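You operate a simulated robot arm through the tools that you are given. There is no shell and no other tool. Be economical: measure what you need, move in short steps, check, and stop when the job is done.

The job below is to be done with a simulated two-armed robot. You get a single attempt, and the scene is never put back.

TASK
Wipe the old grease off bearing A with the red rag, then pump in fresh grease till it shows.
Fine: rag back in its place, no drip, only bearing A, grease line knob back to OFF, leave the power off. What is to be rubbed or washed off counts as gone when no trace of it is left.

The check looks at the end state, three seconds after you hand in, the way a careful person would. Anything else that was tipped, shoved, dropped, spilled or broken makes it a failure.

THE ROBOT
Two 6-joint arms with fingered hands on one trunk, on a base that drives. Base frame: it is fixed to the floor where the robot stands at the start and does not move with it; the origin is under the middle of the robot, x ahead of it, y to its left, z up. Lengths are in mm, angles in rad, forces in N, time in s.
The left shoulder is at the start at [95, 155, 1292], the right one opposite. With the tool pointing down near the work surface each hand reaches from about 480 to 720 mm from the robot's upright axis, wherever it stands, measured 20 degrees to its own side. Places, roughly: elevator power button [100, -1300, 1000]; grease line knob [500, -200, 1100]; old grease on bearing A [700, 0, 700]. Payload 4 kg a hand.
The TCP of each hand is the grasp point between the finger pads, 26 mm short of the fingertips. In the tool frame z runs along the fingers and y along their closing line. Largest opening 132 mm; the body of the gripper starts 73 mm behind the TCP. The gripper is a hand of 3 fingers: y runs from the thumb to the fingers, the wrist lies at [0, 0, -224] in the tool frame, and closing takes about 1.5 s.
Orientation is that of the tool frame in the base frame, as [roll, pitch, yaw] about the fixed x, y, z axes, in that order (R = Rz(yaw) Ry(pitch) Rx(roll)). With the fingers straight down and closing along the base's y, the tool's x points along the base's -x, its y along +y and its z along -z.

THE INTERFACE
- The arms move only by the tool servo_tool. It takes "left_plan", "right_plan" or both (then of equal length, played together; a hand with none holds still); each is a list of rows, each an object of numbers (a shift or turn left out is 0, a gripper value left out holds the last): "x", "y", "z": the shift along the base's x, y, z in units of 30 mm (1.0 is 30 mm); "ax", "ay", "az": the turn, a rotation vector about the base's x, y, z in units of 4 degrees (1.0 is 4 degrees). In form: [{"x": .., "y": .., "z": .., "ax": .., "ay": .., "az": ..}, ...]. A call has 1 to 20 rows; each row shifts and turns the commanded pose from where the row before left it. "left_grip" and "right_grip" are, for a hand that has rows, the opening, from 0 (shut) to 1 (fully open), set as the call begins (left out, the last holds). A call with a number of a shift or a turn outside -1 to 1 is refused whole. Each row takes 0.2 s and may step no farther than 50 mm and 0.15 rad from the row before; otherwise, or with a gripper value out of range, the whole call is refused. A pose out of reach is approached as far as the arm can. The call stops where the force on the tool passes 90 N (or 10 N more than at its start, if that is more) or the arm is blocked; 0.2 s more then pass. The fingers move at their own pace (about 153 mm/s each) and stop on an object; they squeeze with about 31 N. The grip force told is the motor's: it shows also when the fingers shut on nothing. Time passes only in rows, and 0.2 s behind the last, so rows that do not move let the fingers close. The reply holds the time, the measured pose of the TCP, the force on the tool along the base axes, the opening and the grip force, in the units named above and with some noise, with the torque about the TCP (base axes, N m) and any sound that the robot's microphone picked up.
- Cameras (640 x 400 px; columns grow to the right, rows downward): "scene" is now at [176.9, -32.6, 1605.3]; the picture's right is [-0.31, -0.95, 0.01], its down [-0.52, 0.16, -0.84] and it looks along [0.80, -0.26, -0.54] (base axes); focal length 228 px, centre (320, 200). "left" rides on the left gripper at [-62, 3, -92] in its tool frame; the picture's right is [-0.05, -1.00, 0.00], its down [0.83, -0.04, -0.56] and it looks along [0.55, -0.03, 0.83] (tool axes); focal length 230 px, centre (320, 200). "right" rides on the right gripper at [61, 3, -92] in its tool frame; the picture's right is [-0.05, 1.00, 0.00], its down [-0.83, -0.04, -0.55] and it looks along [-0.55, -0.03, 0.83] (tool axes); focal length 230 px, centre (320, 200). There is no depth. A picture from a camera that has moved, and an enlarged one, comes with that camera's place and axes in the base frame and with its lens. The place of the scene camera against the robot may be out by one fixed shift of up to 25 mm in any direction.
- camera(camera): a new picture of that camera. The clock stands still meanwhile.
- move_column(by): slides the trunk up (or, below 0, down) by that many mm; the arms and the scene camera ride with it, the base frame stays. It gives what a move gives, with no picture.
- steer(legs): drives the robot by 1 to 6 legs, each [ahead, turn to the left] in mm and rad, along the robot's own axes; the way and the turn of a leg run together, so that a leg with both is an arc; at most 1500 mm and 3.142 rad a leg. The arms and the cameras ride along, it lands a little off, and it stops where it bumps. It gives what a move gives.
- preshape(shape, hand): the hand has 3 fingers and takes this shape, open, in about a second: jaw (thumb against the fingers, like two jaws); tri (thumb and two fingers); tip (a fingertip pinch); poke (one finger out to press); point (the index stretched); flat (the hand flat); cup (the hand cupped); fist (a fist). The gripper value then closes the fingers along that shape, each until it touches; the sizes above hold for jaw. It gives what a move gives, with no picture.
- head_to(pan, tilt): turns the head with the scene camera to pan (to the left, within 1.501 rad either way) and tilt (down, from -0.506 to 1.204), counted from straight ahead of the robot. It gives what a move gives.
- close_up(camera, box): a new picture of the part [left, top, right, bottom] of that camera's present view, enlarged. The clock stands still meanwhile.
- hand_in(): hands the job in; it is judged then, once.

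Go step by step. Nothing tells you exact positions but the pictures and the camera data: compare them with the known pose of the tool, close in by small moves and look again before you grip or let go. The budget is 120 turns and 100 pictures, counting those below and the enlarged ones. Unless the task says otherwise, let go and move clear before handing in, and close with one line.

The tools are called after "Emit:" by a JSON object that holds its "api" and its "payload". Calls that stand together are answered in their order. servo_tool: Moves the arms, as the interface text tells. Its arguments: {"type":"object","properties":{"left_plan":{"type":"array"},"left_grip":{"type":"number"},"right_plan":{"type":"array"},"right_grip":{"type":"number"}},"required":[]} The other tools are called the same way: move_column (by) slides the trunk up or down; preshape (shape, hand) gives the hand a shape; steer (legs) drives the base; head_to (pan, tilt) turns the head that bears the scene camera; camera (camera) takes a picture; close_up (camera, box) takes an enlarged picture of a part of a camera's view; hand_in () hands the job in.

At the start:

```text
time: 0.0
left_eef_pos: [518.9, 70.3, 1492.6]
left_tcp_rot: [3.141, 0.001, -3.135]
left_wrist_force: [0.3, -0.3, -0.8]
left_torque: [0.0, 0.0, 0.0]
left_width: 131.9
left_grip_force: 0.1
left_shape: jaw
right_eef_pos: [510.2, -361.4, 1449.8]
right_tcp_rot: [3.14, 0.0, -3.133]
right_wrist_force: [0.4, -0.7, 0.3]
right_torque: [-0.01, -0.02, -0.01]
right_width: 131.9
right_grip_force: 0.2
right_shape: jaw
trunk travel left (down, up): [-827.0, 13.0]
robot x, y, heading: [-1.4, 0.6, 0.001]
head pan, tilt: [-0.311, 0.557]
```

scene: 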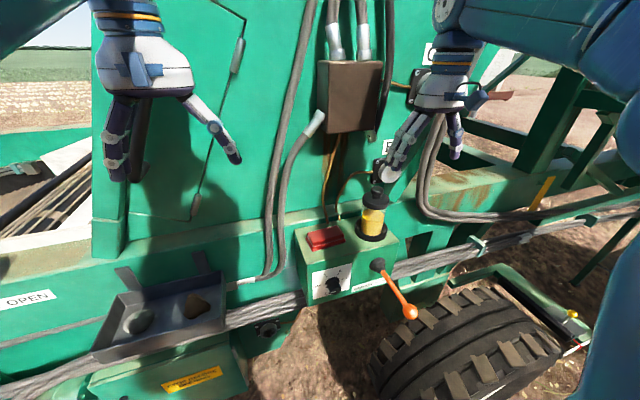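
right: 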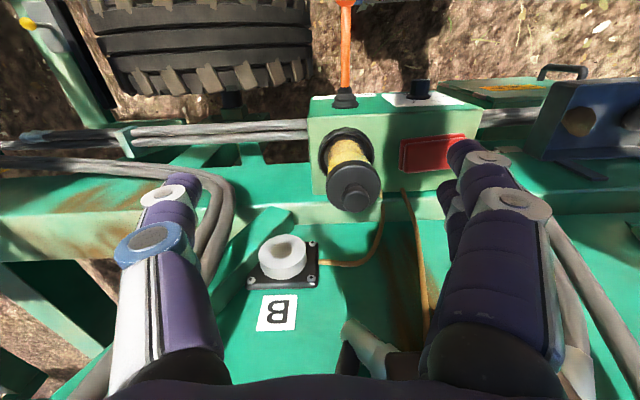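
left: 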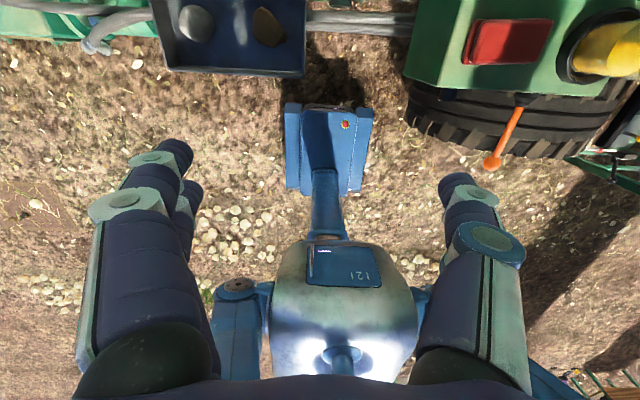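

I see a green machine with a grease box (red rag on top?, selector knob, orange pump lever), a bearing B on the panel, and a blue tray. I'll look closer before moving.

Emit:
{"api": "close_up", "payload": {"camera": "scene", "box": [280, 180, 440, 320]}}

Emit:
{"api": "close_up", "payload": {"camera": "scene", "box": [80, 240, 300, 400]}}

Emit:
{"api": "head_to", "payload": {"pan": 0.0, "tilt": 0.9}}

Emit:
{"api": "camera", "payload": {"camera": "scene"}}

```text
2.86 times, centred on (360, 250) of scene
camera zoom: at [176.9, -32.6, 1605.3], right [-0.31, -0.95, 0.01], down [-0.52, 0.16, -0.84], along [0.8, -0.26, -0.54], focal length 652 px, centre (206, 57)
```

zoom: 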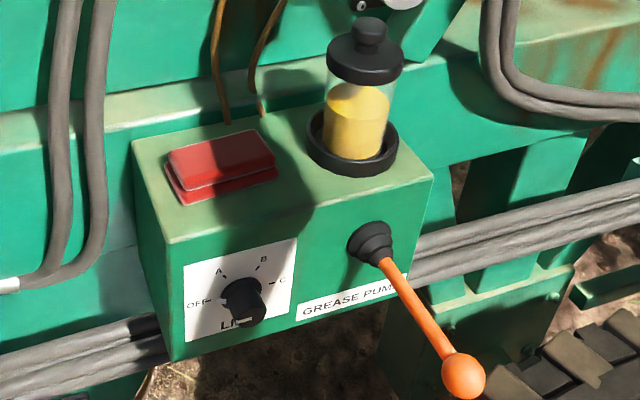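

```text
2.50 times, centred on (190, 320) of scene
camera zoom: at [176.9, -32.6, 1605.3], right [-0.31, -0.95, 0.01], down [-0.52, 0.16, -0.84], along [0.8, -0.26, -0.54], focal length 570 px, centre (645, -100)
```

zoom: 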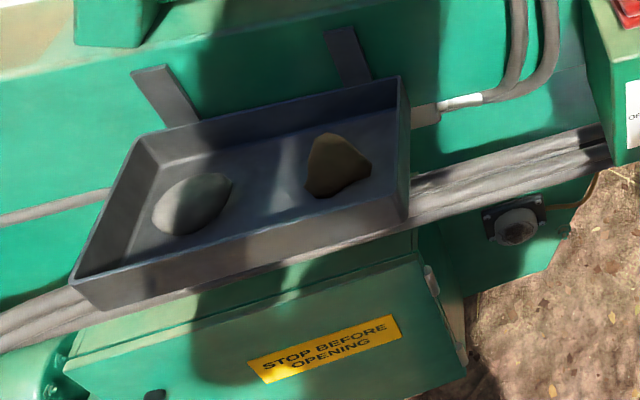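

```text
time: 0.8
left_eef_pos: [496.2, 70.1, 1502.1]
left_tcp_rot: [3.141, 0.016, -3.134]
left_wrist_force: [-0.3, 0.0, 0.7]
left_torque: [-0.01, -0.01, -0.03]
left_width: 131.8
left_grip_force: 0.1
left_shape: jaw
right_eef_pos: [486.0, -361.5, 1458.9]
right_tcp_rot: [-3.139, 0.016, -3.13]
right_wrist_force: [-0.2, 0.8, 0.8]
right_torque: [0.01, -0.01, 0.03]
right_width: 132.2
right_grip_force: 0.1
right_shape: jaw
trunk travel left (down, up): [-827.0, 13.0]
robot x, y, heading: [0.0, -0.9, -0.0]
head pan, tilt: [0.0, 0.901]
```

```text
94 pictures are left
camera scene: at [167.0, -5.4, 1576.8], right [0.0, -1.0, 0.0], down [-0.8, 0.0, -0.61], along [0.61, 0.0, -0.8], focal length 228 px, centre (320, 200)
```

scene: 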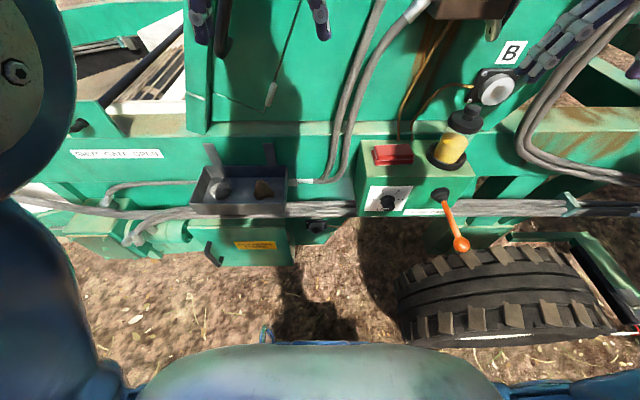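

The red folded cloth lies on the grease box and a dirty bearing sits low at about x 700, y 0. I'll zoom on both and look elsewhere.

Emit:
{"api": "close_up", "payload": {"camera": "scene", "box": [270, 190, 370, 260]}}

Emit:
{"api": "close_up", "payload": {"camera": "scene", "box": [350, 100, 490, 230]}}

Emit:
{"api": "close_up", "payload": {"camera": "scene", "box": [180, 130, 310, 220]}}

Emit:
{"api": "head_to", "payload": {"pan": -1.3, "tilt": 0.4}}

Emit:
{"api": "camera", "payload": {"camera": "scene"}}

```text
5.71 times, centred on (320, 225) of scene
camera zoom: at [167.0, -5.4, 1576.8], right [0.0, -1.0, 0.0], down [-0.8, 0.0, -0.61], along [0.61, 0.0, -0.8], focal length 1304 px, centre (320, 57)
```

zoom: 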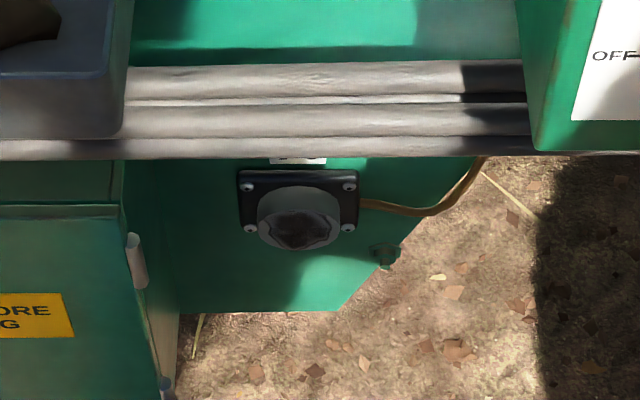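

```text
3.08 times, centred on (420, 165) of scene
camera zoom: at [167.0, -5.4, 1576.8], right [0.0, -1.0, 0.0], down [-0.8, 0.0, -0.61], along [0.61, 0.0, -0.8], focal length 702 px, centre (12, 308)
```

zoom: 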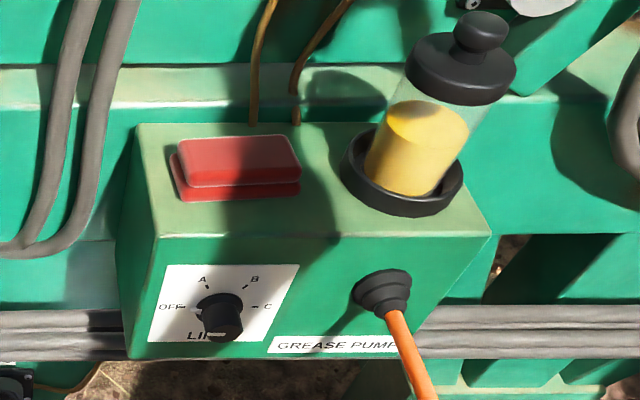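

```text
4.44 times, centred on (245, 175) of scene
camera zoom: at [167.0, -5.4, 1576.8], right [0.0, -1.0, 0.0], down [-0.8, 0.0, -0.61], along [0.61, 0.0, -0.8], focal length 1014 px, centre (653, 311)
```

zoom: 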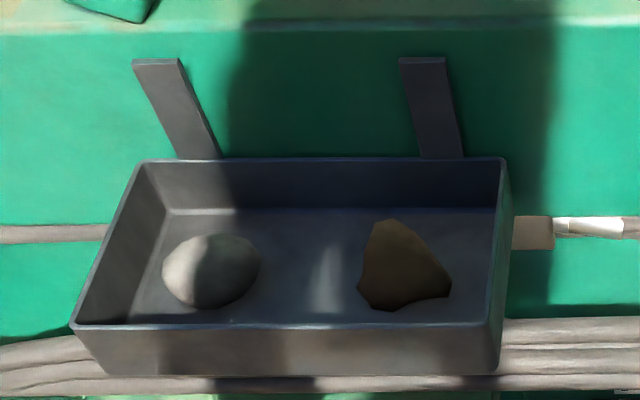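

```text
time: 2.3
left_eef_pos: [493.2, 69.3, 1503.7]
left_tcp_rot: [-3.14, 0.016, -3.131]
left_wrist_force: [-0.3, 1.0, 0.0]
left_torque: [-0.02, -0.04, -0.02]
left_width: 131.8
left_grip_force: 0.0
left_shape: jaw
right_eef_pos: [485.6, -360.5, 1460.5]
right_tcp_rot: [-3.139, 0.017, -3.131]
right_wrist_force: [-0.4, 0.6, 0.6]
right_torque: [0.03, -0.02, 0.0]
right_width: 131.9
right_grip_force: 0.0
right_shape: jaw
trunk travel left (down, up): [-827.0, 13.0]
robot x, y, heading: [-2.1, -0.3, -0.001]
head pan, tilt: [-1.3, 0.4]
```

```text
90 pictures are left
camera scene: at [115.8, -94.4, 1620.8], right [-0.96, -0.27, 0.02], down [-0.12, 0.38, -0.92], along [0.24, -0.89, -0.39], focal length 228 px, centre (320, 200)
```

scene: 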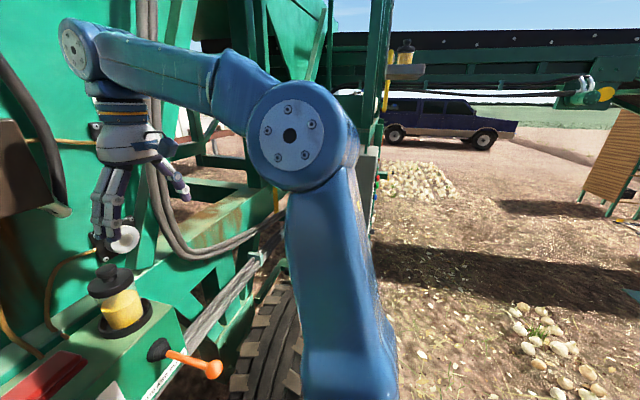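

Estimates: rag about (600,-183,1190), knob (523,-180,1090), bearing A about (690,10,700). I'll lower the trunk and bring the right hand near the box to look closely.

Emit:
{"api": "move_column", "payload": {"by": -150}}

Emit:
{"api": "servo_tool", "payload": {"right_plan": [{"y": 1, "x": -0.3}, {"y": 1, "x": -0.3}, {"y": 1, "x": -0.3}, {"y": 1}, {"y": 1}, {"y": 0.9}, {}, {}]}}

Emit:
{"api": "camera", "payload": {"camera": "right"}}

Emit:
{"api": "head_to", "payload": {"pan": -0.3, "tilt": 0.75}}

Emit:
{"api": "camera", "payload": {"camera": "scene"}}

```text
time: 4.0
left_eef_pos: [494.1, 69.2, 1352.6]
left_tcp_rot: [-3.14, 0.017, -3.132]
left_wrist_force: [-0.6, 0.2, -0.1]
left_torque: [-0.01, 0.03, 0.01]
left_width: 131.9
left_grip_force: 0.1
left_shape: jaw
right_eef_pos: [485.3, -361.3, 1309.2]
right_tcp_rot: [-3.141, 0.019, -3.133]
right_wrist_force: [-0.3, 0.3, 0.5]
right_torque: [-0.02, -0.02, 0.0]
right_width: 131.6
right_grip_force: 0.0
right_shape: jaw
trunk travel left (down, up): [-677.0, 163.0]
robot x, y, heading: [-0.2, 2.4, 0.001]
head pan, tilt: [-1.3, 0.4]
```

```text
time: 5.8
left_eef_pos: [495.0, 69.8, 1352.5]
left_tcp_rot: [-3.14, 0.018, -3.136]
left_wrist_force: [0.1, 0.0, 0.7]
left_torque: [-0.03, 0.02, 0.02]
left_width: 131.9
left_grip_force: 0.0
left_shape: jaw
right_eef_pos: [478.8, -184.0, 1298.1]
right_tcp_rot: [3.141, -0.027, -3.133]
right_wrist_force: [0.1, 0.8, 1.2]
right_torque: [-0.03, 0.0, -0.01]
right_width: 131.9
right_grip_force: 0.1
right_shape: jaw
right hand out of reach, approached as far as the arm can: row 3
trunk travel left (down, up): [-677.0, 163.0]
robot x, y, heading: [0.5, -0.2, 0.002]
head pan, tilt: [-1.3, 0.4]
```

```text
89 pictures are left
camera right: at [417.6, -182.6, 1392.6], right [0.04, 1.0, 0.0], down [0.84, -0.04, 0.53], along [0.53, -0.02, -0.85], focal length 230 px, centre (320, 200)
```

right: 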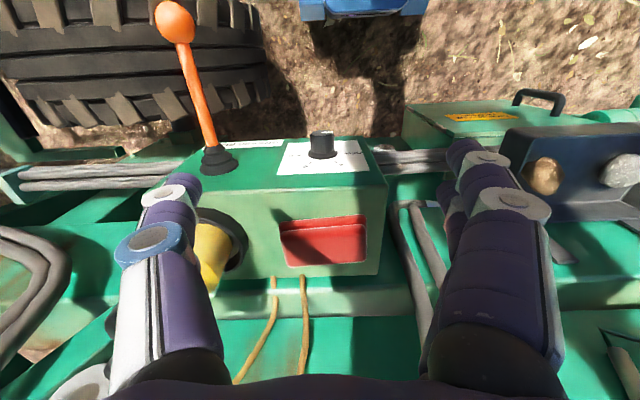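

```text
time: 7.1
left_eef_pos: [493.5, 69.8, 1352.3]
left_tcp_rot: [-3.14, 0.017, -3.134]
left_wrist_force: [-0.2, -0.8, -0.5]
left_torque: [0.0, 0.0, 0.03]
left_width: 131.8
left_grip_force: 0.0
left_shape: jaw
right_eef_pos: [478.4, -184.9, 1298.4]
right_tcp_rot: [3.141, -0.024, -3.135]
right_wrist_force: [0.4, -0.4, -0.1]
right_torque: [0.02, 0.0, 0.04]
right_width: 131.9
right_grip_force: 0.1
right_shape: jaw
trunk travel left (down, up): [-677.0, 163.0]
robot x, y, heading: [0.4, 1.8, -0.0]
head pan, tilt: [-0.3, 0.75]
```

```text
88 pictures are left
camera scene: at [167.7, -29.6, 1438.7], right [-0.3, -0.95, 0.01], down [-0.67, 0.2, -0.72], along [0.69, -0.22, -0.69], focal length 228 px, centre (320, 200)
```

scene: 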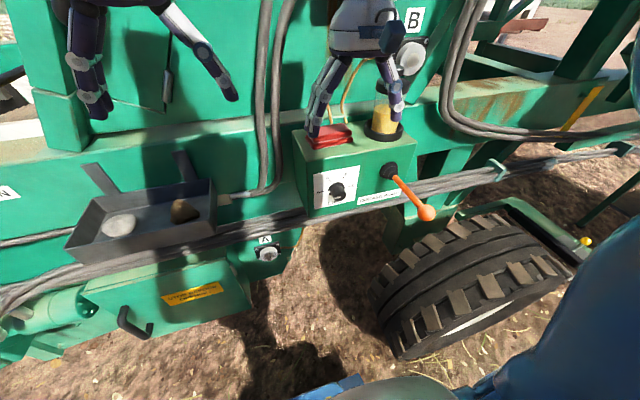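

The rag looks centred at (598,-184) with about 96 mm along y; the jar edge is about y -271. I'll narrow the opening a little and move above the rag.

Emit:
{"api": "servo_tool", "payload": {"right_plan": [{"x": 0.7}, {"x": 0.8}, {"x": 0.8}, {"x": 0.8}, {"x": 0.8}, {}, {}], "right_grip": 0.88}}

Emit:
{"api": "camera", "payload": {"camera": "right"}}

Emit:
{"api": "close_up", "payload": {"camera": "scene", "box": [280, 20, 440, 220]}}

```text
time: 8.7
left_eef_pos: [494.1, 70.0, 1353.4]
left_tcp_rot: [-3.138, 0.019, -3.134]
left_wrist_force: [0.5, 0.5, -0.1]
left_torque: [0.02, 0.02, 0.05]
left_width: 131.8
left_grip_force: 0.1
left_shape: jaw
right_eef_pos: [590.4, -185.0, 1314.1]
right_tcp_rot: [3.141, 0.017, -3.133]
right_wrist_force: [-0.3, -0.6, -0.4]
right_torque: [0.03, 0.02, 0.01]
right_width: 116.5
right_grip_force: 0.0
right_shape: jaw
right hand out of reach, approached as far as the arm can: row 5
trunk travel left (down, up): [-677.0, 163.0]
robot x, y, heading: [-0.4, 0.9, -0.004]
head pan, tilt: [-0.3, 0.75]
```

```text
87 pictures are left
camera right: at [525.8, -182.7, 1406.6], right [0.04, 1.0, 0.0], down [0.82, -0.04, 0.57], along [0.57, -0.02, -0.82], focal length 230 px, centre (320, 200)
```

right: 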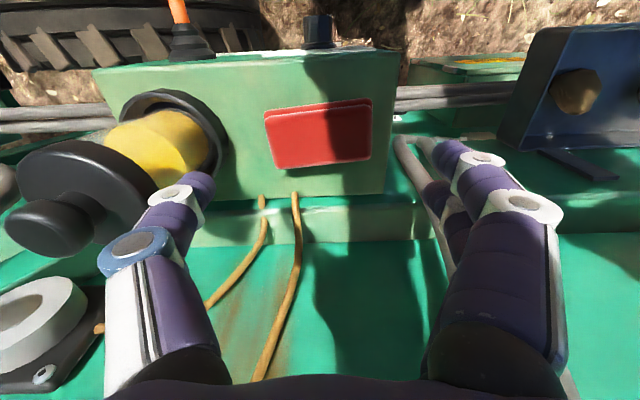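

```text
2.00 times, centred on (360, 120) of scene
camera zoom: at [167.3, -29.6, 1438.7], right [-0.3, -0.96, 0.01], down [-0.66, 0.2, -0.72], along [0.69, -0.22, -0.69], focal length 456 px, centre (240, 360)
```

zoom: 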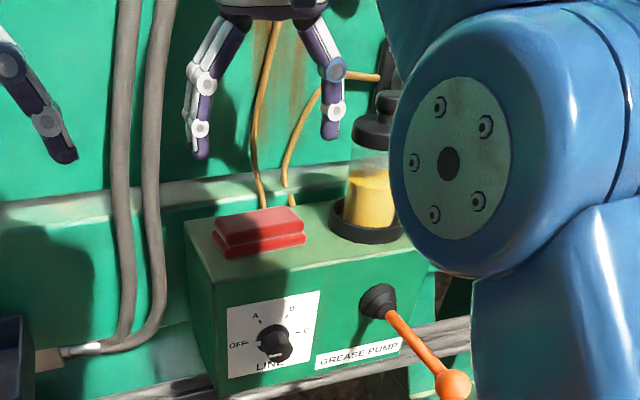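

Rag: 92 × 55 mm, centre (599,-184), turned about 5° left. I'll align and descend partway.

Emit:
{"api": "servo_tool", "payload": {"right_plan": [{"z": -0.6, "az": 0.6}, {"z": -0.7, "az": 0.6}, {"z": -0.7, "x": 0.3}, {}, {}]}}

Emit:
{"api": "camera", "payload": {"camera": "right"}}

```text
time: 9.2
left_eef_pos: [464.6, 70.0, 1365.0]
left_tcp_rot: [-3.14, 0.041, -3.13]
left_wrist_force: [-0.3, 0.1, 1.0]
left_torque: [0.02, -0.07, 0.0]
left_width: 132.1
left_grip_force: 0.1
left_shape: jaw
right_eef_pos: [557.9, -186.0, 1309.7]
right_tcp_rot: [-3.141, 0.038, -3.098]
right_wrist_force: [-0.3, -0.3, 0.1]
right_torque: [-0.01, -0.08, 0.05]
right_width: 116.4
right_grip_force: 0.1
right_shape: jaw
trunk travel left (down, up): [-677.0, 163.0]
robot x, y, heading: [-0.0, -0.5, 0.004]
head pan, tilt: [-0.3, 0.75]
stopped in row 2 (right hand): the arm was blocked; the commanded pose is now the measured one
```

```text
85 pictures are left
camera right: at [492.0, -185.1, 1400.6], right [0.01, 1.0, 0.0], down [0.81, -0.01, 0.59], along [0.59, -0.01, -0.81], focal length 230 px, centre (320, 200)
```

right: 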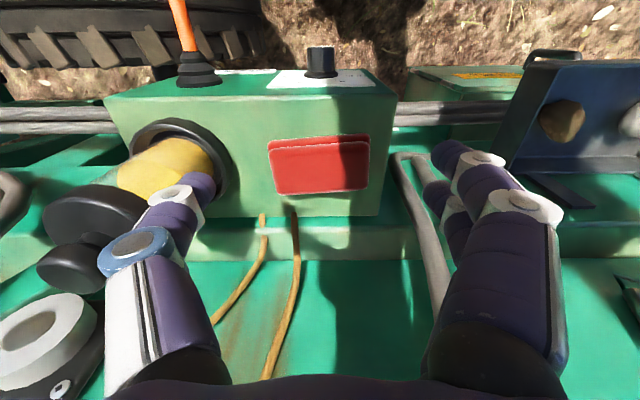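

The arm was blocked and the robot rocked back slightly; I need to see what touches.

Emit:
{"api": "camera", "payload": {"camera": "scene"}}

Emit:
{"api": "head_to", "payload": {"pan": -0.3, "tilt": 0.2}}

Emit:
{"api": "camera", "payload": {"camera": "scene"}}

Emit:
{"api": "camera", "payload": {"camera": "left"}}

```text
84 pictures are left
camera scene: at [161.3, -29.5, 1439.5], right [-0.3, -0.96, 0.0], down [-0.66, 0.2, -0.72], along [0.69, -0.22, -0.69], focal length 228 px, centre (320, 200)
```

scene: 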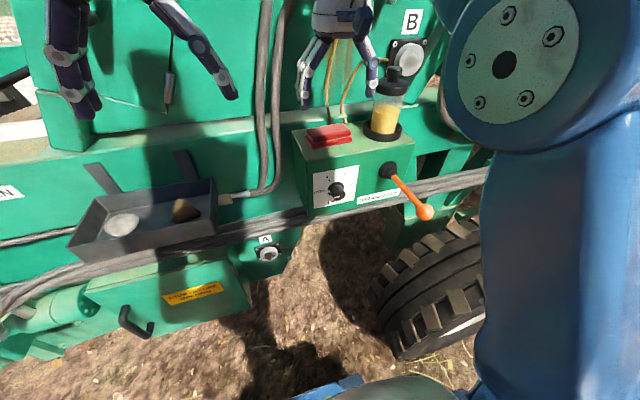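

```text
time: 10.1
left_eef_pos: [474.5, 69.6, 1361.8]
left_tcp_rot: [-3.14, 0.033, -3.131]
left_wrist_force: [0.4, 0.1, -0.4]
left_torque: [0.01, 0.0, 0.0]
left_width: 131.8
left_grip_force: 0.0
left_shape: jaw
right_eef_pos: [568.4, -185.1, 1305.2]
right_tcp_rot: [-3.14, 0.029, -3.097]
right_wrist_force: [0.5, -0.2, -0.4]
right_torque: [0.0, 0.01, -0.01]
right_width: 116.1
right_grip_force: 0.1
right_shape: jaw
trunk travel left (down, up): [-677.0, 163.0]
robot x, y, heading: [0.3, -1.0, 0.002]
head pan, tilt: [-0.3, 0.201]
```

```text
83 pictures are left
camera scene: at [181.6, -32.8, 1487.6], right [-0.3, -0.96, 0.01], down [-0.21, 0.06, -0.98], along [0.93, -0.29, -0.22], focal length 228 px, centre (320, 200)
```

scene: 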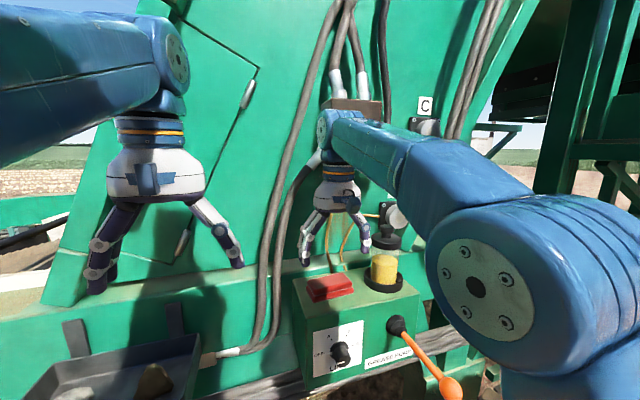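

```text
82 pictures are left
camera left: at [534.1, 74.3, 1455.3], right [0.06, -1.0, 0.0], down [-0.85, -0.05, 0.53], along [-0.53, -0.04, -0.85], focal length 230 px, centre (320, 200)
```

left: 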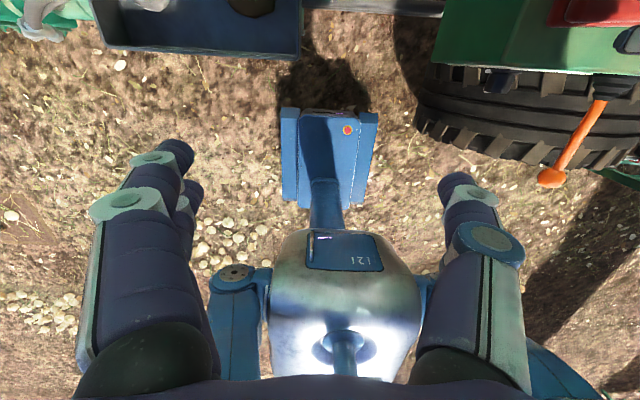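

The right wrist seems to have met the brown conduit box above the rag. I'll tilt the hand so the wrist stays further back, fingers pointing forward-down.

Emit:
{"api": "servo_tool", "payload": {"right_plan": [{"x": -0.3, "ay": -1}, {"ay": -1, "z": -0.3}, {"ay": -1, "z": -0.3}, {"ay": -1, "z": -0.3}, {"ay": -1}, {"ay": -1}, {"ay": -1}, {"ay": -1}, {"ay": -1}, {"ay": -1, "az": 0.6}, {}, {}]}}

Emit:
{"api": "camera", "payload": {"camera": "right"}}

Emit:
{"api": "camera", "payload": {"camera": "scene"}}

```text
time: 12.7
left_eef_pos: [471.6, 69.2, 1361.7]
left_tcp_rot: [-3.141, 0.035, -3.132]
left_wrist_force: [0.0, -1.0, -0.3]
left_torque: [0.01, 0.04, 0.01]
left_width: 131.9
left_grip_force: 0.1
left_shape: jaw
right_eef_pos: [632.9, -183.8, 1261.2]
right_tcp_rot: [-3.104, 0.694, -3.042]
right_wrist_force: [0.4, 0.4, -0.7]
right_torque: [0.03, 0.01, -0.01]
right_width: 116.5
right_grip_force: 0.0
right_shape: jaw
right hand out of reach, approached as far as the arm can: row 5, 6, 7, 8, 9, 10
trunk travel left (down, up): [-677.0, 163.0]
robot x, y, heading: [4.8, -2.9, 0.0]
head pan, tilt: [-0.3, 0.201]
```

```text
81 pictures are left
camera right: at [525.0, -188.3, 1293.1], right [-0.04, 1.0, 0.01], down [0.29, 0.01, 0.96], along [0.96, 0.04, -0.29], focal length 230 px, centre (320, 200)
```

right: 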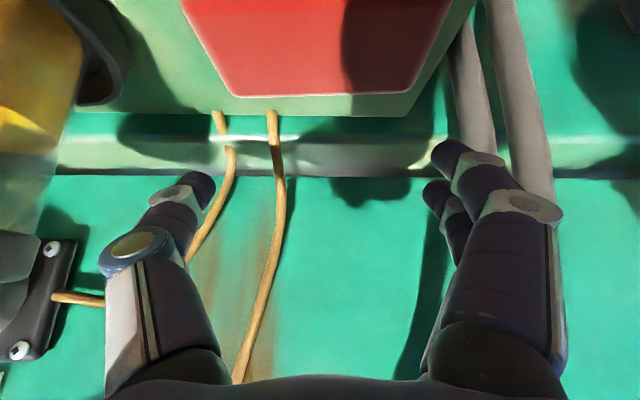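

```text
80 pictures are left
camera scene: at [178.4, -32.5, 1488.1], right [-0.3, -0.96, 0.01], down [-0.21, 0.06, -0.98], along [0.93, -0.29, -0.22], focal length 228 px, centre (320, 200)
```

scene: 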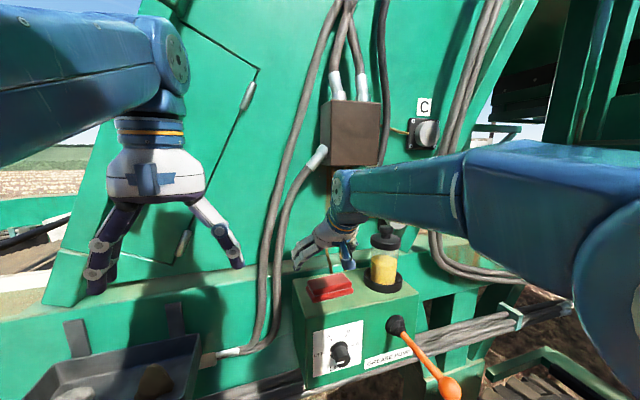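

The tilted hand is limited by minimum reach, so I'll back the base up by 110 mm.

Emit:
{"api": "steer", "payload": {"legs": [[-110, 0]]}}

Emit:
{"api": "servo_tool", "payload": {"right_plan": [{}, {"x": 0.01}]}}

Emit:
{"api": "camera", "payload": {"camera": "right"}}

```text
time: 13.9
left_eef_pos: [359.8, 69.6, 1361.0]
left_tcp_rot: [-3.139, 0.035, -3.132]
left_wrist_force: [-0.1, 0.3, 0.2]
left_torque: [0.01, -0.05, -0.01]
left_width: 132.2
left_grip_force: 0.0
left_shape: jaw
right_eef_pos: [516.0, -183.7, 1282.2]
right_tcp_rot: [-3.1, 0.733, -3.04]
right_wrist_force: [-1.5, -0.4, 0.3]
right_torque: [-0.04, 0.0, 0.01]
right_width: 116.0
right_grip_force: 0.0
right_shape: jaw
trunk travel left (down, up): [-677.0, 163.0]
robot x, y, heading: [-111.3, -2.9, 0.001]
head pan, tilt: [-0.3, 0.201]
```

```text
time: 14.5
left_eef_pos: [351.0, 71.0, 1364.8]
left_tcp_rot: [-3.139, 0.043, -3.132]
left_wrist_force: [-0.1, -0.4, 1.0]
left_torque: [-0.04, -0.02, 0.03]
left_width: 131.9
left_grip_force: 0.0
left_shape: jaw
right_eef_pos: [510.6, -183.7, 1278.4]
right_tcp_rot: [-3.103, 0.723, -3.038]
right_wrist_force: [-0.9, 0.2, 0.7]
right_torque: [0.04, 0.03, -0.02]
right_width: 116.0
right_grip_force: 0.0
right_shape: jaw
trunk travel left (down, up): [-677.0, 163.0]
robot x, y, heading: [-109.5, 2.2, 0.0]
head pan, tilt: [-0.3, 0.201]
```

```text
79 pictures are left
camera right: at [401.7, -188.1, 1307.5], right [-0.04, 1.0, 0.0], down [0.25, 0.01, 0.97], along [0.97, 0.04, -0.26], focal length 230 px, centre (320, 200)
```

right: 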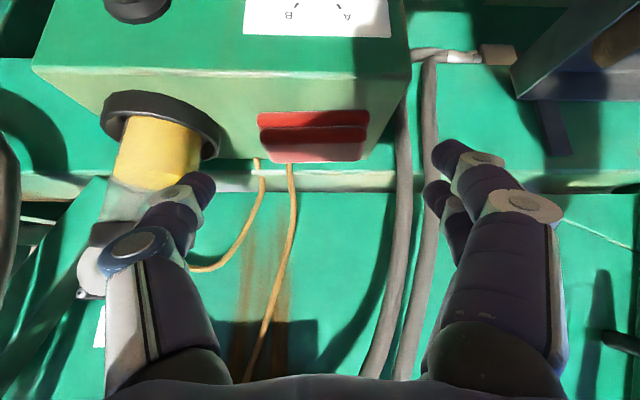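

Now reach is fine. I'll move over the rag to about (585,-184,1240) and level the closing line.

Emit:
{"api": "servo_tool", "payload": {"right_plan": [{"x": 0.6, "z": -0.3, "ax": 0.4}, {"x": 0.6, "z": -0.3}, {"x": 0.6, "z": -0.3}, {"x": 0.6, "z": -0.3}, {}, {}, {}]}}

Emit:
{"api": "camera", "payload": {"camera": "right"}}

Emit:
{"api": "head_to", "payload": {"pan": -0.3, "tilt": 0.45}}

Emit:
{"api": "close_up", "payload": {"camera": "scene", "box": [240, 100, 480, 300]}}

```text
time: 16.1
left_eef_pos: [369.0, 69.5, 1358.7]
left_tcp_rot: [-3.141, 0.029, -3.133]
left_wrist_force: [-0.1, -0.6, -1.0]
left_torque: [-0.02, -0.02, -0.03]
left_width: 132.0
left_grip_force: 0.0
left_shape: jaw
right_eef_pos: [597.4, -184.9, 1241.0]
right_tcp_rot: [-3.138, 0.728, -3.064]
right_wrist_force: [-0.7, 0.2, -0.4]
right_torque: [0.02, -0.02, -0.02]
right_width: 116.1
right_grip_force: 0.2
right_shape: jaw
trunk travel left (down, up): [-677.0, 163.0]
robot x, y, heading: [-114.0, 0.3, -0.001]
head pan, tilt: [-0.3, 0.201]
```

```text
78 pictures are left
camera right: at [488.5, -189.2, 1270.7], right [-0.04, 1.0, 0.03], down [0.25, -0.02, 0.97], along [0.97, 0.04, -0.25], focal length 230 px, centre (320, 200)
```

right: 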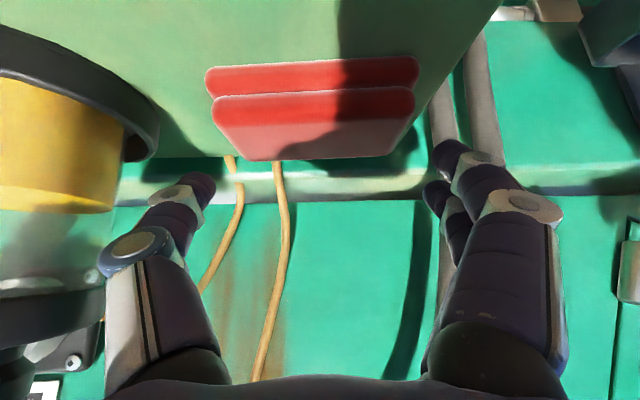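

```text
time: 16.9
left_eef_pos: [366.6, 69.6, 1360.3]
left_tcp_rot: [-3.139, 0.031, -3.133]
left_wrist_force: [-0.2, -0.1, -0.6]
left_torque: [0.0, 0.02, -0.01]
left_width: 132.1
left_grip_force: 0.0
left_shape: jaw
right_eef_pos: [594.6, -183.3, 1243.6]
right_tcp_rot: [-3.138, 0.73, -3.066]
right_wrist_force: [0.3, 0.2, -0.1]
right_torque: [-0.01, -0.01, -0.01]
right_width: 116.3
right_grip_force: 0.1
right_shape: jaw
trunk travel left (down, up): [-677.0, 163.0]
robot x, y, heading: [-109.5, -2.9, 0.001]
head pan, tilt: [-0.3, 0.45]
```

```text
2.00 times, centred on (360, 200) of scene
camera zoom: at [65.8, -32.1, 1465.0], right [-0.3, -0.96, 0.01], down [-0.43, 0.13, -0.89], along [0.85, -0.27, -0.45], focal length 456 px, centre (240, 200)
```

zoom: 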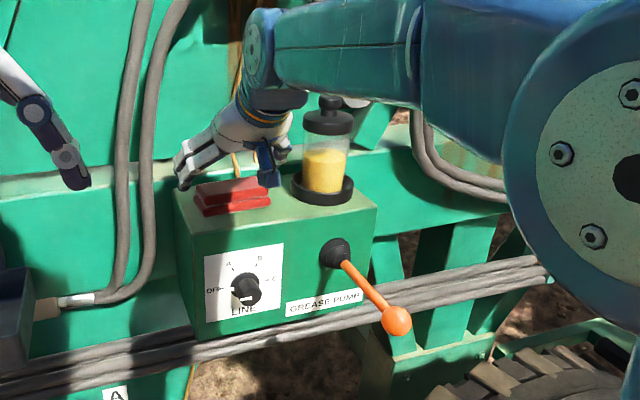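

Alignment looks good (rag centre y about -187). I'll descend to z about 1220 and look.

Emit:
{"api": "servo_tool", "payload": {"right_plan": [{"y": -0.1, "z": -0.4}, {"z": -0.35}, {}, {}]}}

Emit:
{"api": "camera", "payload": {"camera": "right"}}

Emit:
{"api": "close_up", "payload": {"camera": "scene", "box": [300, 140, 400, 240]}}

```text
time: 17.9
left_eef_pos: [366.5, 70.6, 1360.1]
left_tcp_rot: [-3.14, 0.03, -3.133]
left_wrist_force: [-0.2, -0.1, -0.3]
left_torque: [-0.01, 0.02, -0.01]
left_width: 132.0
left_grip_force: 0.0
left_shape: jaw
right_eef_pos: [595.5, -187.6, 1220.4]
right_tcp_rot: [-3.138, 0.73, -3.065]
right_wrist_force: [-0.4, -0.4, 0.6]
right_torque: [-0.01, -0.01, -0.01]
right_width: 116.7
right_grip_force: 0.0
right_shape: jaw
trunk travel left (down, up): [-677.0, 163.0]
robot x, y, heading: [-110.3, -2.2, -0.001]
head pan, tilt: [-0.3, 0.45]
```

```text
76 pictures are left
camera right: at [486.3, -192.1, 1249.2], right [-0.04, 1.0, 0.03], down [0.25, -0.02, 0.97], along [0.97, 0.04, -0.25], focal length 230 px, centre (320, 200)
```

right: 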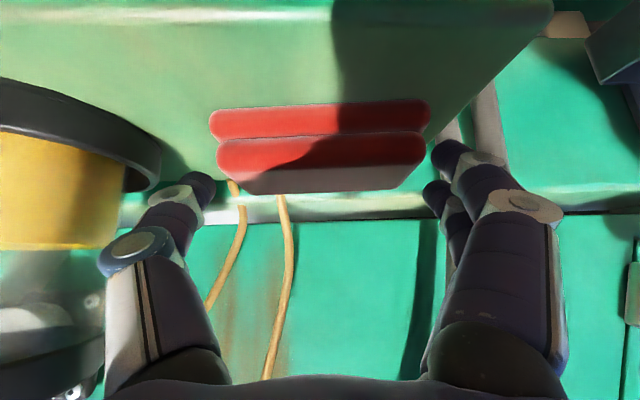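

```text
4.00 times, centred on (350, 190) of scene
camera zoom: at [66.5, -32.3, 1464.9], right [-0.3, -0.96, 0.01], down [-0.43, 0.13, -0.89], along [0.85, -0.27, -0.45], focal length 913 px, centre (200, 240)
```

zoom: 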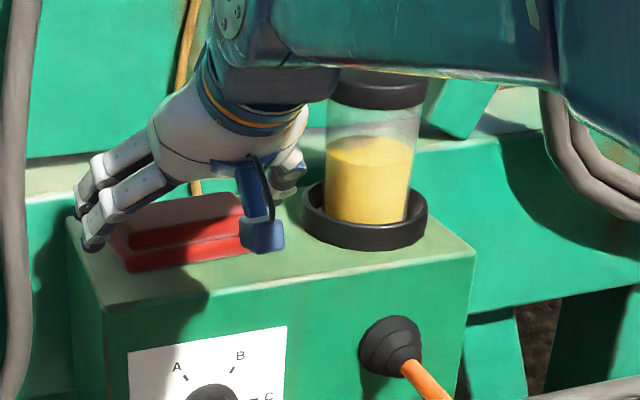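

The fingers bracket the rag. I'll go down a further 7 mm, back slightly, and close.

Emit:
{"api": "servo_tool", "payload": {"right_plan": [{"x": -0.15, "z": -0.15}, {"z": -0.1}, {}]}}

Emit:
{"api": "servo_tool", "payload": {"right_plan": [{}, {}, {}, {}, {}, {}, {}, {}], "right_grip": 0}}

Emit:
{"api": "camera", "payload": {"camera": "right"}}

```text
time: 18.7
left_eef_pos: [366.6, 70.5, 1360.3]
left_tcp_rot: [-3.14, 0.029, -3.13]
left_wrist_force: [0.1, -1.1, -0.7]
left_torque: [-0.01, -0.01, 0.0]
left_width: 132.0
left_grip_force: 0.1
left_shape: jaw
right_eef_pos: [590.3, -186.3, 1211.3]
right_tcp_rot: [-3.139, 0.729, -3.064]
right_wrist_force: [-0.2, 0.8, 0.1]
right_torque: [-0.02, -0.02, 0.02]
right_width: 116.4
right_grip_force: 0.0
right_shape: jaw
trunk travel left (down, up): [-677.0, 163.0]
robot x, y, heading: [-112.1, -2.0, -0.005]
head pan, tilt: [-0.3, 0.45]
```

```text
time: 20.5
left_eef_pos: [366.1, 70.4, 1360.3]
left_tcp_rot: [-3.139, 0.029, -3.13]
left_wrist_force: [-0.4, 0.3, 0.7]
left_torque: [-0.01, 0.01, -0.01]
left_width: 132.0
left_grip_force: 0.1
left_shape: jaw
right_eef_pos: [591.2, -188.3, 1213.3]
right_tcp_rot: [-3.139, 0.73, -3.064]
right_wrist_force: [0.3, -0.3, -0.4]
right_torque: [0.01, -0.01, 0.0]
right_width: 90.1
right_grip_force: 31.7
right_shape: jaw
trunk travel left (down, up): [-677.0, 163.0]
robot x, y, heading: [-111.8, 4.0, -0.002]
head pan, tilt: [-0.3, 0.45]
```

```text
74 pictures are left
camera right: at [481.6, -192.1, 1241.8], right [-0.04, 1.0, 0.03], down [0.25, -0.02, 0.97], along [0.97, 0.04, -0.25], focal length 230 px, centre (320, 200)
```

right: 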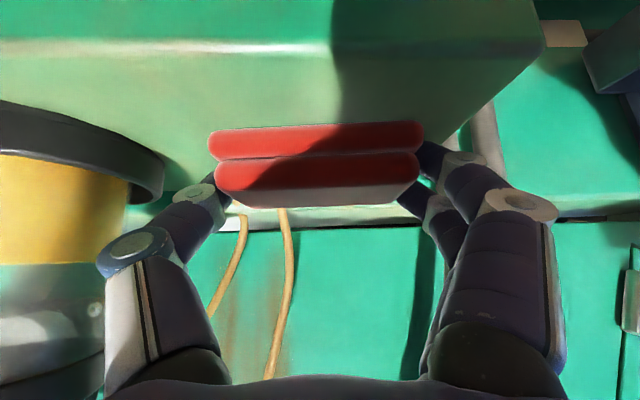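

The rag is gripped (90 mm). I'll lift it up and back, and raise the left hand a bit to the side.

Emit:
{"api": "servo_tool", "payload": {"right_plan": [{"z": 0.6}, {"z": 0.8}, {"z": 0.6}, {"x": -0.5}, {"x": -0.8}, {"x": -0.8}, {}], "left_plan": [{"z": 0.5, "y": 0.5}, {"z": 0.5, "y": 0.7}, {"z": 0.5, "y": 0.7}, {"z": 0.5, "y": 0.7}, {"z": 0.5, "y": 0.7}, {"z": 0.5}, {}]}}

Emit:
{"api": "camera", "payload": {"camera": "right"}}

Emit:
{"api": "camera", "payload": {"camera": "scene"}}

```text
time: 22.1
left_eef_pos: [346.9, 174.9, 1395.4]
left_tcp_rot: [-3.14, 0.03, -3.131]
left_wrist_force: [-0.5, 0.3, 0.0]
left_torque: [0.02, -0.01, 0.01]
left_width: 132.0
left_grip_force: 0.1
left_shape: jaw
left hand out of reach, approached as far as the arm can: row 2, 3, 4, 5, 6
right_eef_pos: [529.1, -187.1, 1270.6]
right_tcp_rot: [-3.137, 0.721, -3.066]
right_wrist_force: [-0.3, 0.0, -0.9]
right_torque: [-0.01, 0.02, -0.01]
right_width: 89.9
right_grip_force: 31.4
right_shape: jaw
trunk travel left (down, up): [-677.0, 163.0]
robot x, y, heading: [-111.4, -0.1, -0.002]
head pan, tilt: [-0.3, 0.45]
```

```text
73 pictures are left
camera right: at [420.9, -192.2, 1298.7], right [-0.04, 1.0, 0.03], down [0.26, -0.02, 0.97], along [0.97, 0.04, -0.26], focal length 230 px, centre (320, 200)
```

right: 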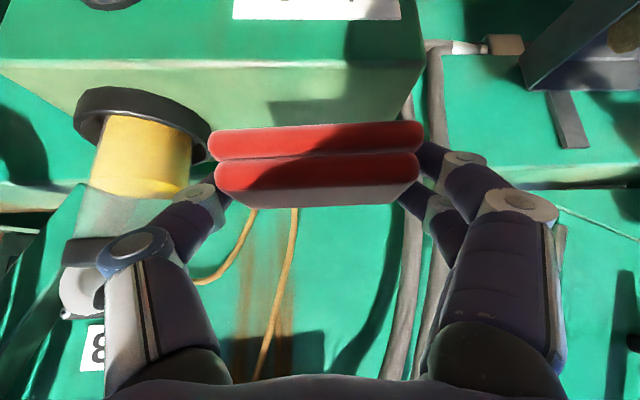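

```text
72 pictures are left
camera scene: at [67.7, -32.3, 1464.7], right [-0.3, -0.96, 0.01], down [-0.43, 0.13, -0.89], along [0.85, -0.27, -0.45], focal length 228 px, centre (320, 200)
```

scene: 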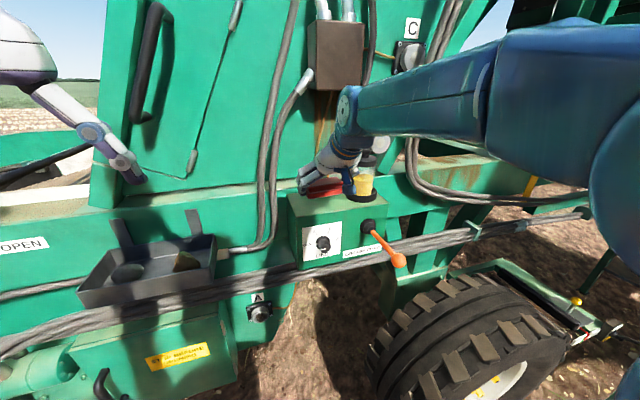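

Rag is in hand and clear. Back off 200 mm, then lower the trunk.

Emit:
{"api": "steer", "payload": {"legs": [[-200, 0]]}}

Emit:
{"api": "move_column", "payload": {"by": -480}}

Emit:
{"api": "servo_tool", "payload": {"right_plan": [{"ay": -1}, {"ay": -1}, {"ay": -1}, {"ay": -1}, {"ay": -1}, {"ay": -1}, {}]}}

Emit:
{"api": "camera", "payload": {"camera": "right"}}

Emit:
{"api": "camera", "payload": {"camera": "scene"}}

```text
time: 23.7
left_eef_pos: [155.1, 174.8, 1392.4]
left_tcp_rot: [3.141, 0.024, -3.131]
left_wrist_force: [-0.1, -0.5, -0.2]
left_torque: [0.03, 0.06, -0.01]
left_width: 132.0
left_grip_force: 0.0
left_shape: jaw
right_eef_pos: [335.2, -187.4, 1266.9]
right_tcp_rot: [-3.14, 0.717, -3.064]
right_wrist_force: [0.6, 0.0, -0.9]
right_torque: [0.01, -0.01, 0.02]
right_width: 89.9
right_grip_force: 30.9
right_shape: jaw
trunk travel left (down, up): [-677.0, 163.0]
robot x, y, heading: [-312.9, 0.2, 0.006]
head pan, tilt: [-0.3, 0.45]
```

```text
refused: -480 is not a number from -400 to 400
```

```text
time: 25.3
left_eef_pos: [138.3, 176.1, 1381.6]
left_tcp_rot: [-3.14, -0.013, -3.131]
left_wrist_force: [-0.9, 0.5, -0.1]
left_torque: [-0.01, -0.01, -0.02]
left_width: 131.9
left_grip_force: 0.0
left_shape: jaw
right_eef_pos: [364.3, -183.3, 1259.2]
right_tcp_rot: [-3.093, 1.085, -3.018]
right_wrist_force: [0.1, 0.0, -0.6]
right_torque: [-0.02, 0.01, -0.01]
right_width: 90.1
right_grip_force: 30.7
right_shape: jaw
right hand out of reach, approached as far as the arm can: row 1, 2, 3, 4, 5, 6
trunk travel left (down, up): [-677.0, 163.0]
robot x, y, heading: [-307.9, 1.4, 0.001]
head pan, tilt: [-0.3, 0.45]
```

```text
71 pictures are left
camera right: at [252.7, -190.7, 1249.1], right [-0.06, 1.0, 0.02], down [-0.1, -0.03, 0.99], along [0.99, 0.05, 0.1], focal length 230 px, centre (320, 200)
```

right: 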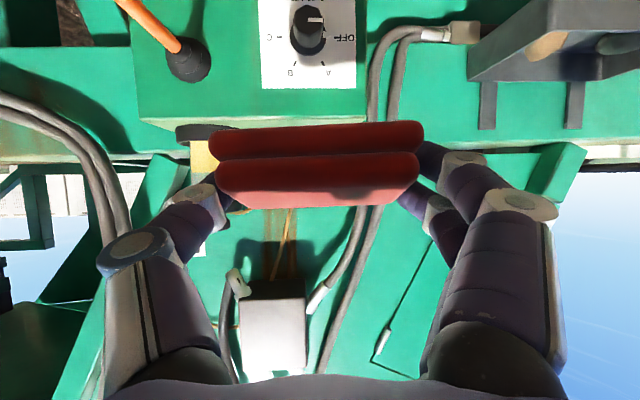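

```text
70 pictures are left
camera scene: at [-134.0, -32.3, 1464.9], right [-0.3, -0.96, 0.01], down [-0.43, 0.13, -0.89], along [0.85, -0.27, -0.45], focal length 228 px, centre (320, 200)
```

scene: 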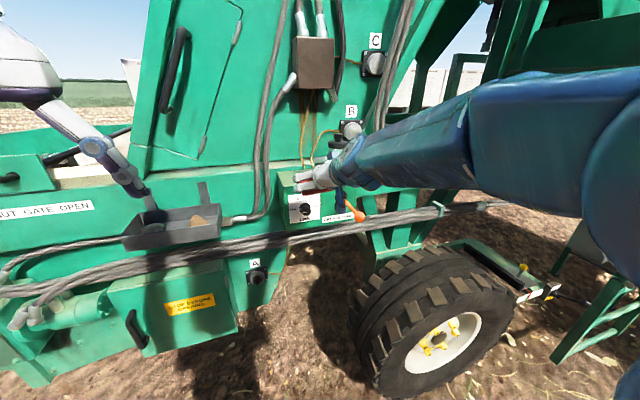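

Lower the trunk now in two steps (arm is well back from the machine).

Emit:
{"api": "move_column", "payload": {"by": -400}}

Emit:
{"api": "servo_tool", "payload": {"right_plan": [{"x": 0.8, "y": 0.5}, {"x": 0.8, "y": 0.5}, {"x": 0.8, "ay": -1, "y": 0.5}, {"x": 0.5, "ay": -1, "y": 0.5}, {"ay": -1, "y": 0.5}, {"ay": -1, "y": 0.5}, {"ay": -1, "y": 0.5}, {"y": 0.5}, {"y": 0.5}, {}]}}

Emit:
{"api": "camera", "payload": {"camera": "right"}}

Emit:
{"api": "camera", "payload": {"camera": "scene"}}

```text
time: 29.1
left_eef_pos: [131.7, 174.9, 992.5]
left_tcp_rot: [-3.137, 0.014, -3.133]
left_wrist_force: [0.7, -0.3, 0.5]
left_torque: [-0.01, 0.01, -0.01]
left_width: 131.9
left_grip_force: 0.0
left_shape: jaw
right_eef_pos: [361.4, -184.1, 869.4]
right_tcp_rot: [-3.09, 1.106, -3.013]
right_wrist_force: [-0.4, 0.2, -0.7]
right_torque: [0.01, 0.02, -0.03]
right_width: 90.1
right_grip_force: 30.9
right_shape: jaw
trunk travel left (down, up): [-277.0, 563.0]
robot x, y, heading: [-310.7, -1.5, -0.0]
head pan, tilt: [-0.3, 0.45]
```

```text
time: 31.3
left_eef_pos: [131.0, 174.9, 991.7]
left_tcp_rot: [-3.141, 0.012, -3.13]
left_wrist_force: [-0.2, 0.3, -0.9]
left_torque: [0.03, -0.01, -0.03]
left_width: 131.8
left_grip_force: 0.0
left_shape: jaw
right_eef_pos: [454.3, -76.6, 900.7]
right_tcp_rot: [-2.977, 1.314, -2.908]
right_wrist_force: [-0.6, 0.2, -0.5]
right_torque: [0.01, 0.01, 0.01]
right_width: 89.8
right_grip_force: 31.0
right_shape: jaw
right hand out of reach, approached as far as the arm can: row 4, 5, 6, 7, 9
trunk travel left (down, up): [-277.0, 563.0]
robot x, y, heading: [-311.6, -5.1, 0.003]
head pan, tilt: [-0.3, 0.45]
```

```text
69 pictures are left
camera right: at [348.1, -81.6, 864.7], right [-0.06, 1.0, 0.01], down [-0.33, -0.03, 0.94], along [0.94, 0.05, 0.33], focal length 230 px, centre (320, 200)
```

right: 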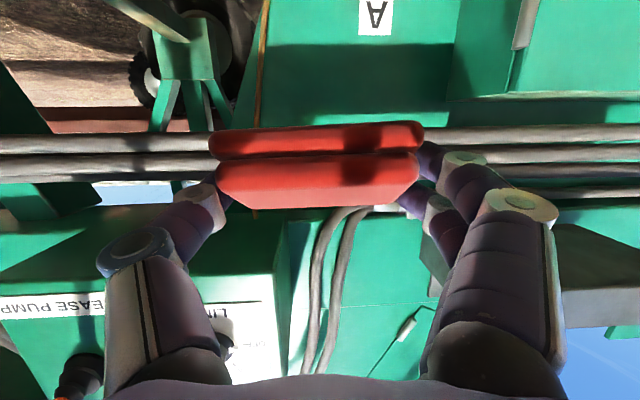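

```text
68 pictures are left
camera scene: at [-141.8, -32.3, 1065.0], right [-0.3, -0.96, 0.01], down [-0.43, 0.13, -0.89], along [0.85, -0.27, -0.45], focal length 228 px, centre (320, 200)
```

scene: 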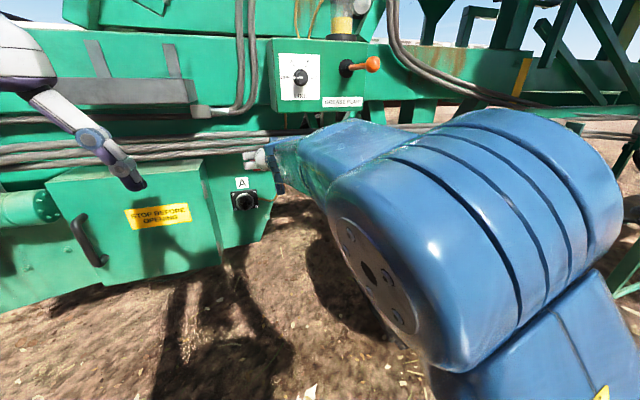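

Tool is nearly horizontal; bearing A's face estimates at (698,11,664). Lower the trunk further and centre on the bearing.

Emit:
{"api": "move_column", "payload": {"by": -215}}

Emit:
{"api": "servo_tool", "payload": {"right_plan": [{"y": 0.6, "x": 0.3}, {"y": 0.6, "x": 0.3}, {"y": 0.6, "x": 0.3}, {"y": 0.6, "x": 0.3}, {"y": 0.5, "x": 0.3}, {}]}}

Emit:
{"api": "steer", "payload": {"legs": [[90, 0]]}}

Emit:
{"api": "camera", "payload": {"camera": "right"}}

Emit:
{"api": "camera", "payload": {"camera": "scene"}}

```text
time: 33.6
left_eef_pos: [126.8, 174.9, 781.4]
left_tcp_rot: [-3.14, 0.027, -3.13]
left_wrist_force: [-0.8, 0.1, 0.2]
left_torque: [-0.01, 0.04, -0.03]
left_width: 132.3
left_grip_force: 0.1
left_shape: jaw
right_eef_pos: [454.4, -75.0, 685.4]
right_tcp_rot: [-2.976, 1.316, -2.906]
right_wrist_force: [-0.2, -0.1, -0.1]
right_torque: [-0.01, 0.0, 0.01]
right_width: 90.2
right_grip_force: 31.0
right_shape: jaw
trunk travel left (down, up): [-62.0, 778.0]
robot x, y, heading: [-307.8, 1.3, 0.003]
head pan, tilt: [-0.3, 0.45]
```

```text
time: 35.2
left_eef_pos: [123.9, 175.1, 773.4]
left_tcp_rot: [-3.139, -0.003, -3.131]
left_wrist_force: [-0.1, 0.7, 0.5]
left_torque: [0.0, -0.03, 0.02]
left_width: 131.8
left_grip_force: 0.2
left_shape: jaw
right_eef_pos: [476.8, -70.8, 695.0]
right_tcp_rot: [2.954, 1.363, 2.979]
right_wrist_force: [-1.1, 0.0, -0.6]
right_torque: [-0.01, 0.06, -0.03]
right_width: 90.2
right_grip_force: 31.0
right_shape: jaw
right hand out of reach, approached as far as the arm can: row 1, 2, 3, 4, 5
trunk travel left (down, up): [-62.0, 778.0]
robot x, y, heading: [-309.1, 0.2, 0.003]
head pan, tilt: [-0.3, 0.45]
stopped in row 6 (right hand): the arm was blocked; the commanded pose is now the measured one
```

```text
time: 36.3
left_eef_pos: [217.7, 175.8, 771.9]
left_tcp_rot: [-3.14, -0.003, -3.132]
left_wrist_force: [0.2, 0.6, -0.9]
left_torque: [0.01, 0.01, -0.02]
left_width: 131.9
left_grip_force: 0.1
left_shape: jaw
right_eef_pos: [569.1, -70.7, 691.2]
right_tcp_rot: [2.957, 1.359, 2.982]
right_wrist_force: [-0.1, -0.6, -0.5]
right_torque: [-0.03, 0.01, 0.0]
right_width: 90.0
right_grip_force: 31.3
right_shape: jaw
trunk travel left (down, up): [-62.0, 778.0]
robot x, y, heading: [-220.8, -2.6, 0.001]
head pan, tilt: [-0.3, 0.45]
```

```text
67 pictures are left
camera right: at [465.3, -68.2, 650.7], right [-0.01, 1.0, 0.09], down [-0.37, -0.09, 0.92], along [0.93, -0.02, 0.37], focal length 230 px, centre (320, 200)
```

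right: 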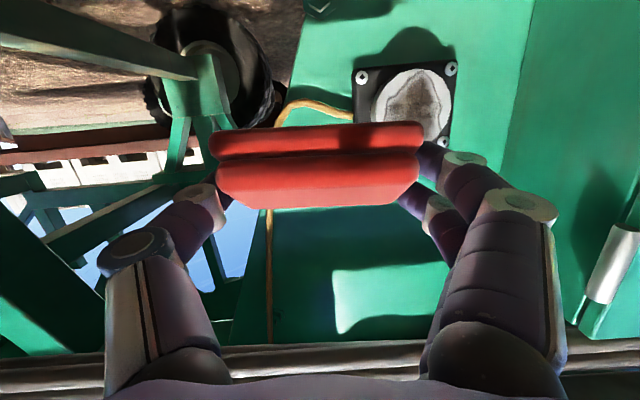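

```text
66 pictures are left
camera scene: at [-54.4, -32.2, 849.9], right [-0.3, -0.96, 0.01], down [-0.43, 0.13, -0.89], along [0.85, -0.27, -0.45], focal length 228 px, centre (320, 200)
```

scene: 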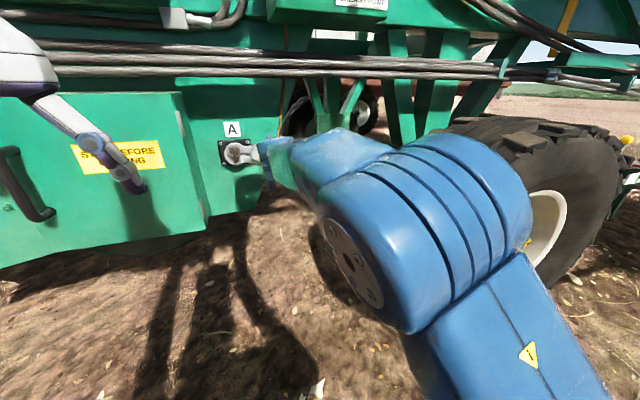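

Clear view of the greasy hub, about 85 mm to the left of my hand and the arm can't reach further left. I'll turn the base 0.105 rad left to bring the rag in front of it.

Emit:
{"api": "steer", "payload": {"legs": [[0, 0.105]]}}

Emit:
{"api": "camera", "payload": {"camera": "right"}}

Emit:
{"api": "close_up", "payload": {"camera": "scene", "box": [200, 100, 360, 240]}}

```text
time: 37.3
left_eef_pos: [194.2, 218.6, 783.4]
left_tcp_rot: [-3.14, 0.022, -3.026]
left_wrist_force: [0.0, 0.3, 0.4]
left_torque: [0.0, -0.01, 0.01]
left_width: 132.1
left_grip_force: 0.1
left_shape: jaw
right_eef_pos: [562.3, 12.4, 706.3]
right_tcp_rot: [2.939, 1.376, 3.069]
right_wrist_force: [-0.1, -0.2, 0.5]
right_torque: [0.03, -0.04, -0.01]
right_width: 90.3
right_grip_force: 31.1
right_shape: jaw
trunk travel left (down, up): [-62.0, 778.0]
robot x, y, heading: [-219.4, 1.8, 0.111]
head pan, tilt: [-0.3, 0.45]
```

```text
65 pictures are left
camera right: at [458.4, 3.9, 665.0], right [-0.12, 0.99, 0.09], down [-0.37, -0.13, 0.92], along [0.92, 0.07, 0.39], focal length 230 px, centre (320, 200)
```

right: 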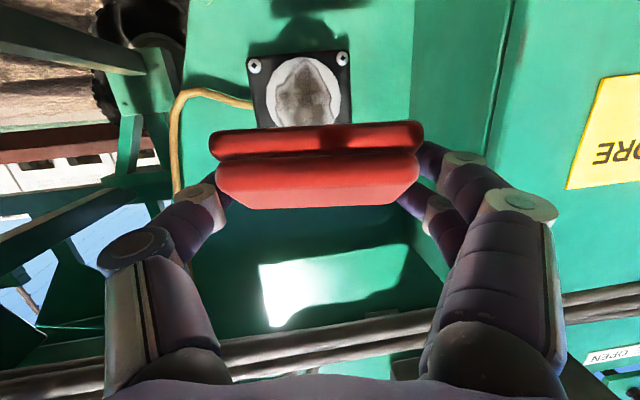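

```text
2.86 times, centred on (280, 170) of scene
camera zoom: at [-53.0, -16.1, 850.2], right [-0.19, -0.98, 0.01], down [-0.44, 0.08, -0.89], along [0.88, -0.17, -0.45], focal length 652 px, centre (434, 286)
```

zoom: 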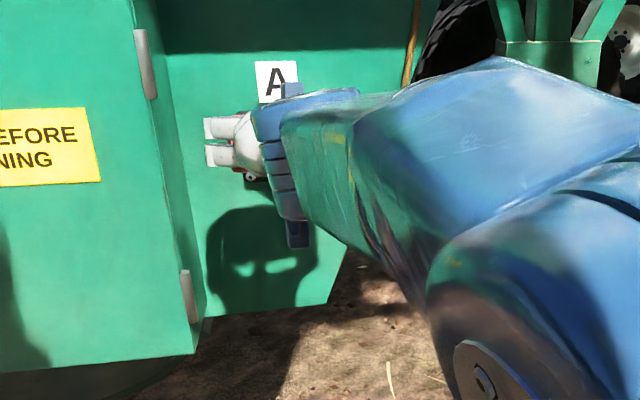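

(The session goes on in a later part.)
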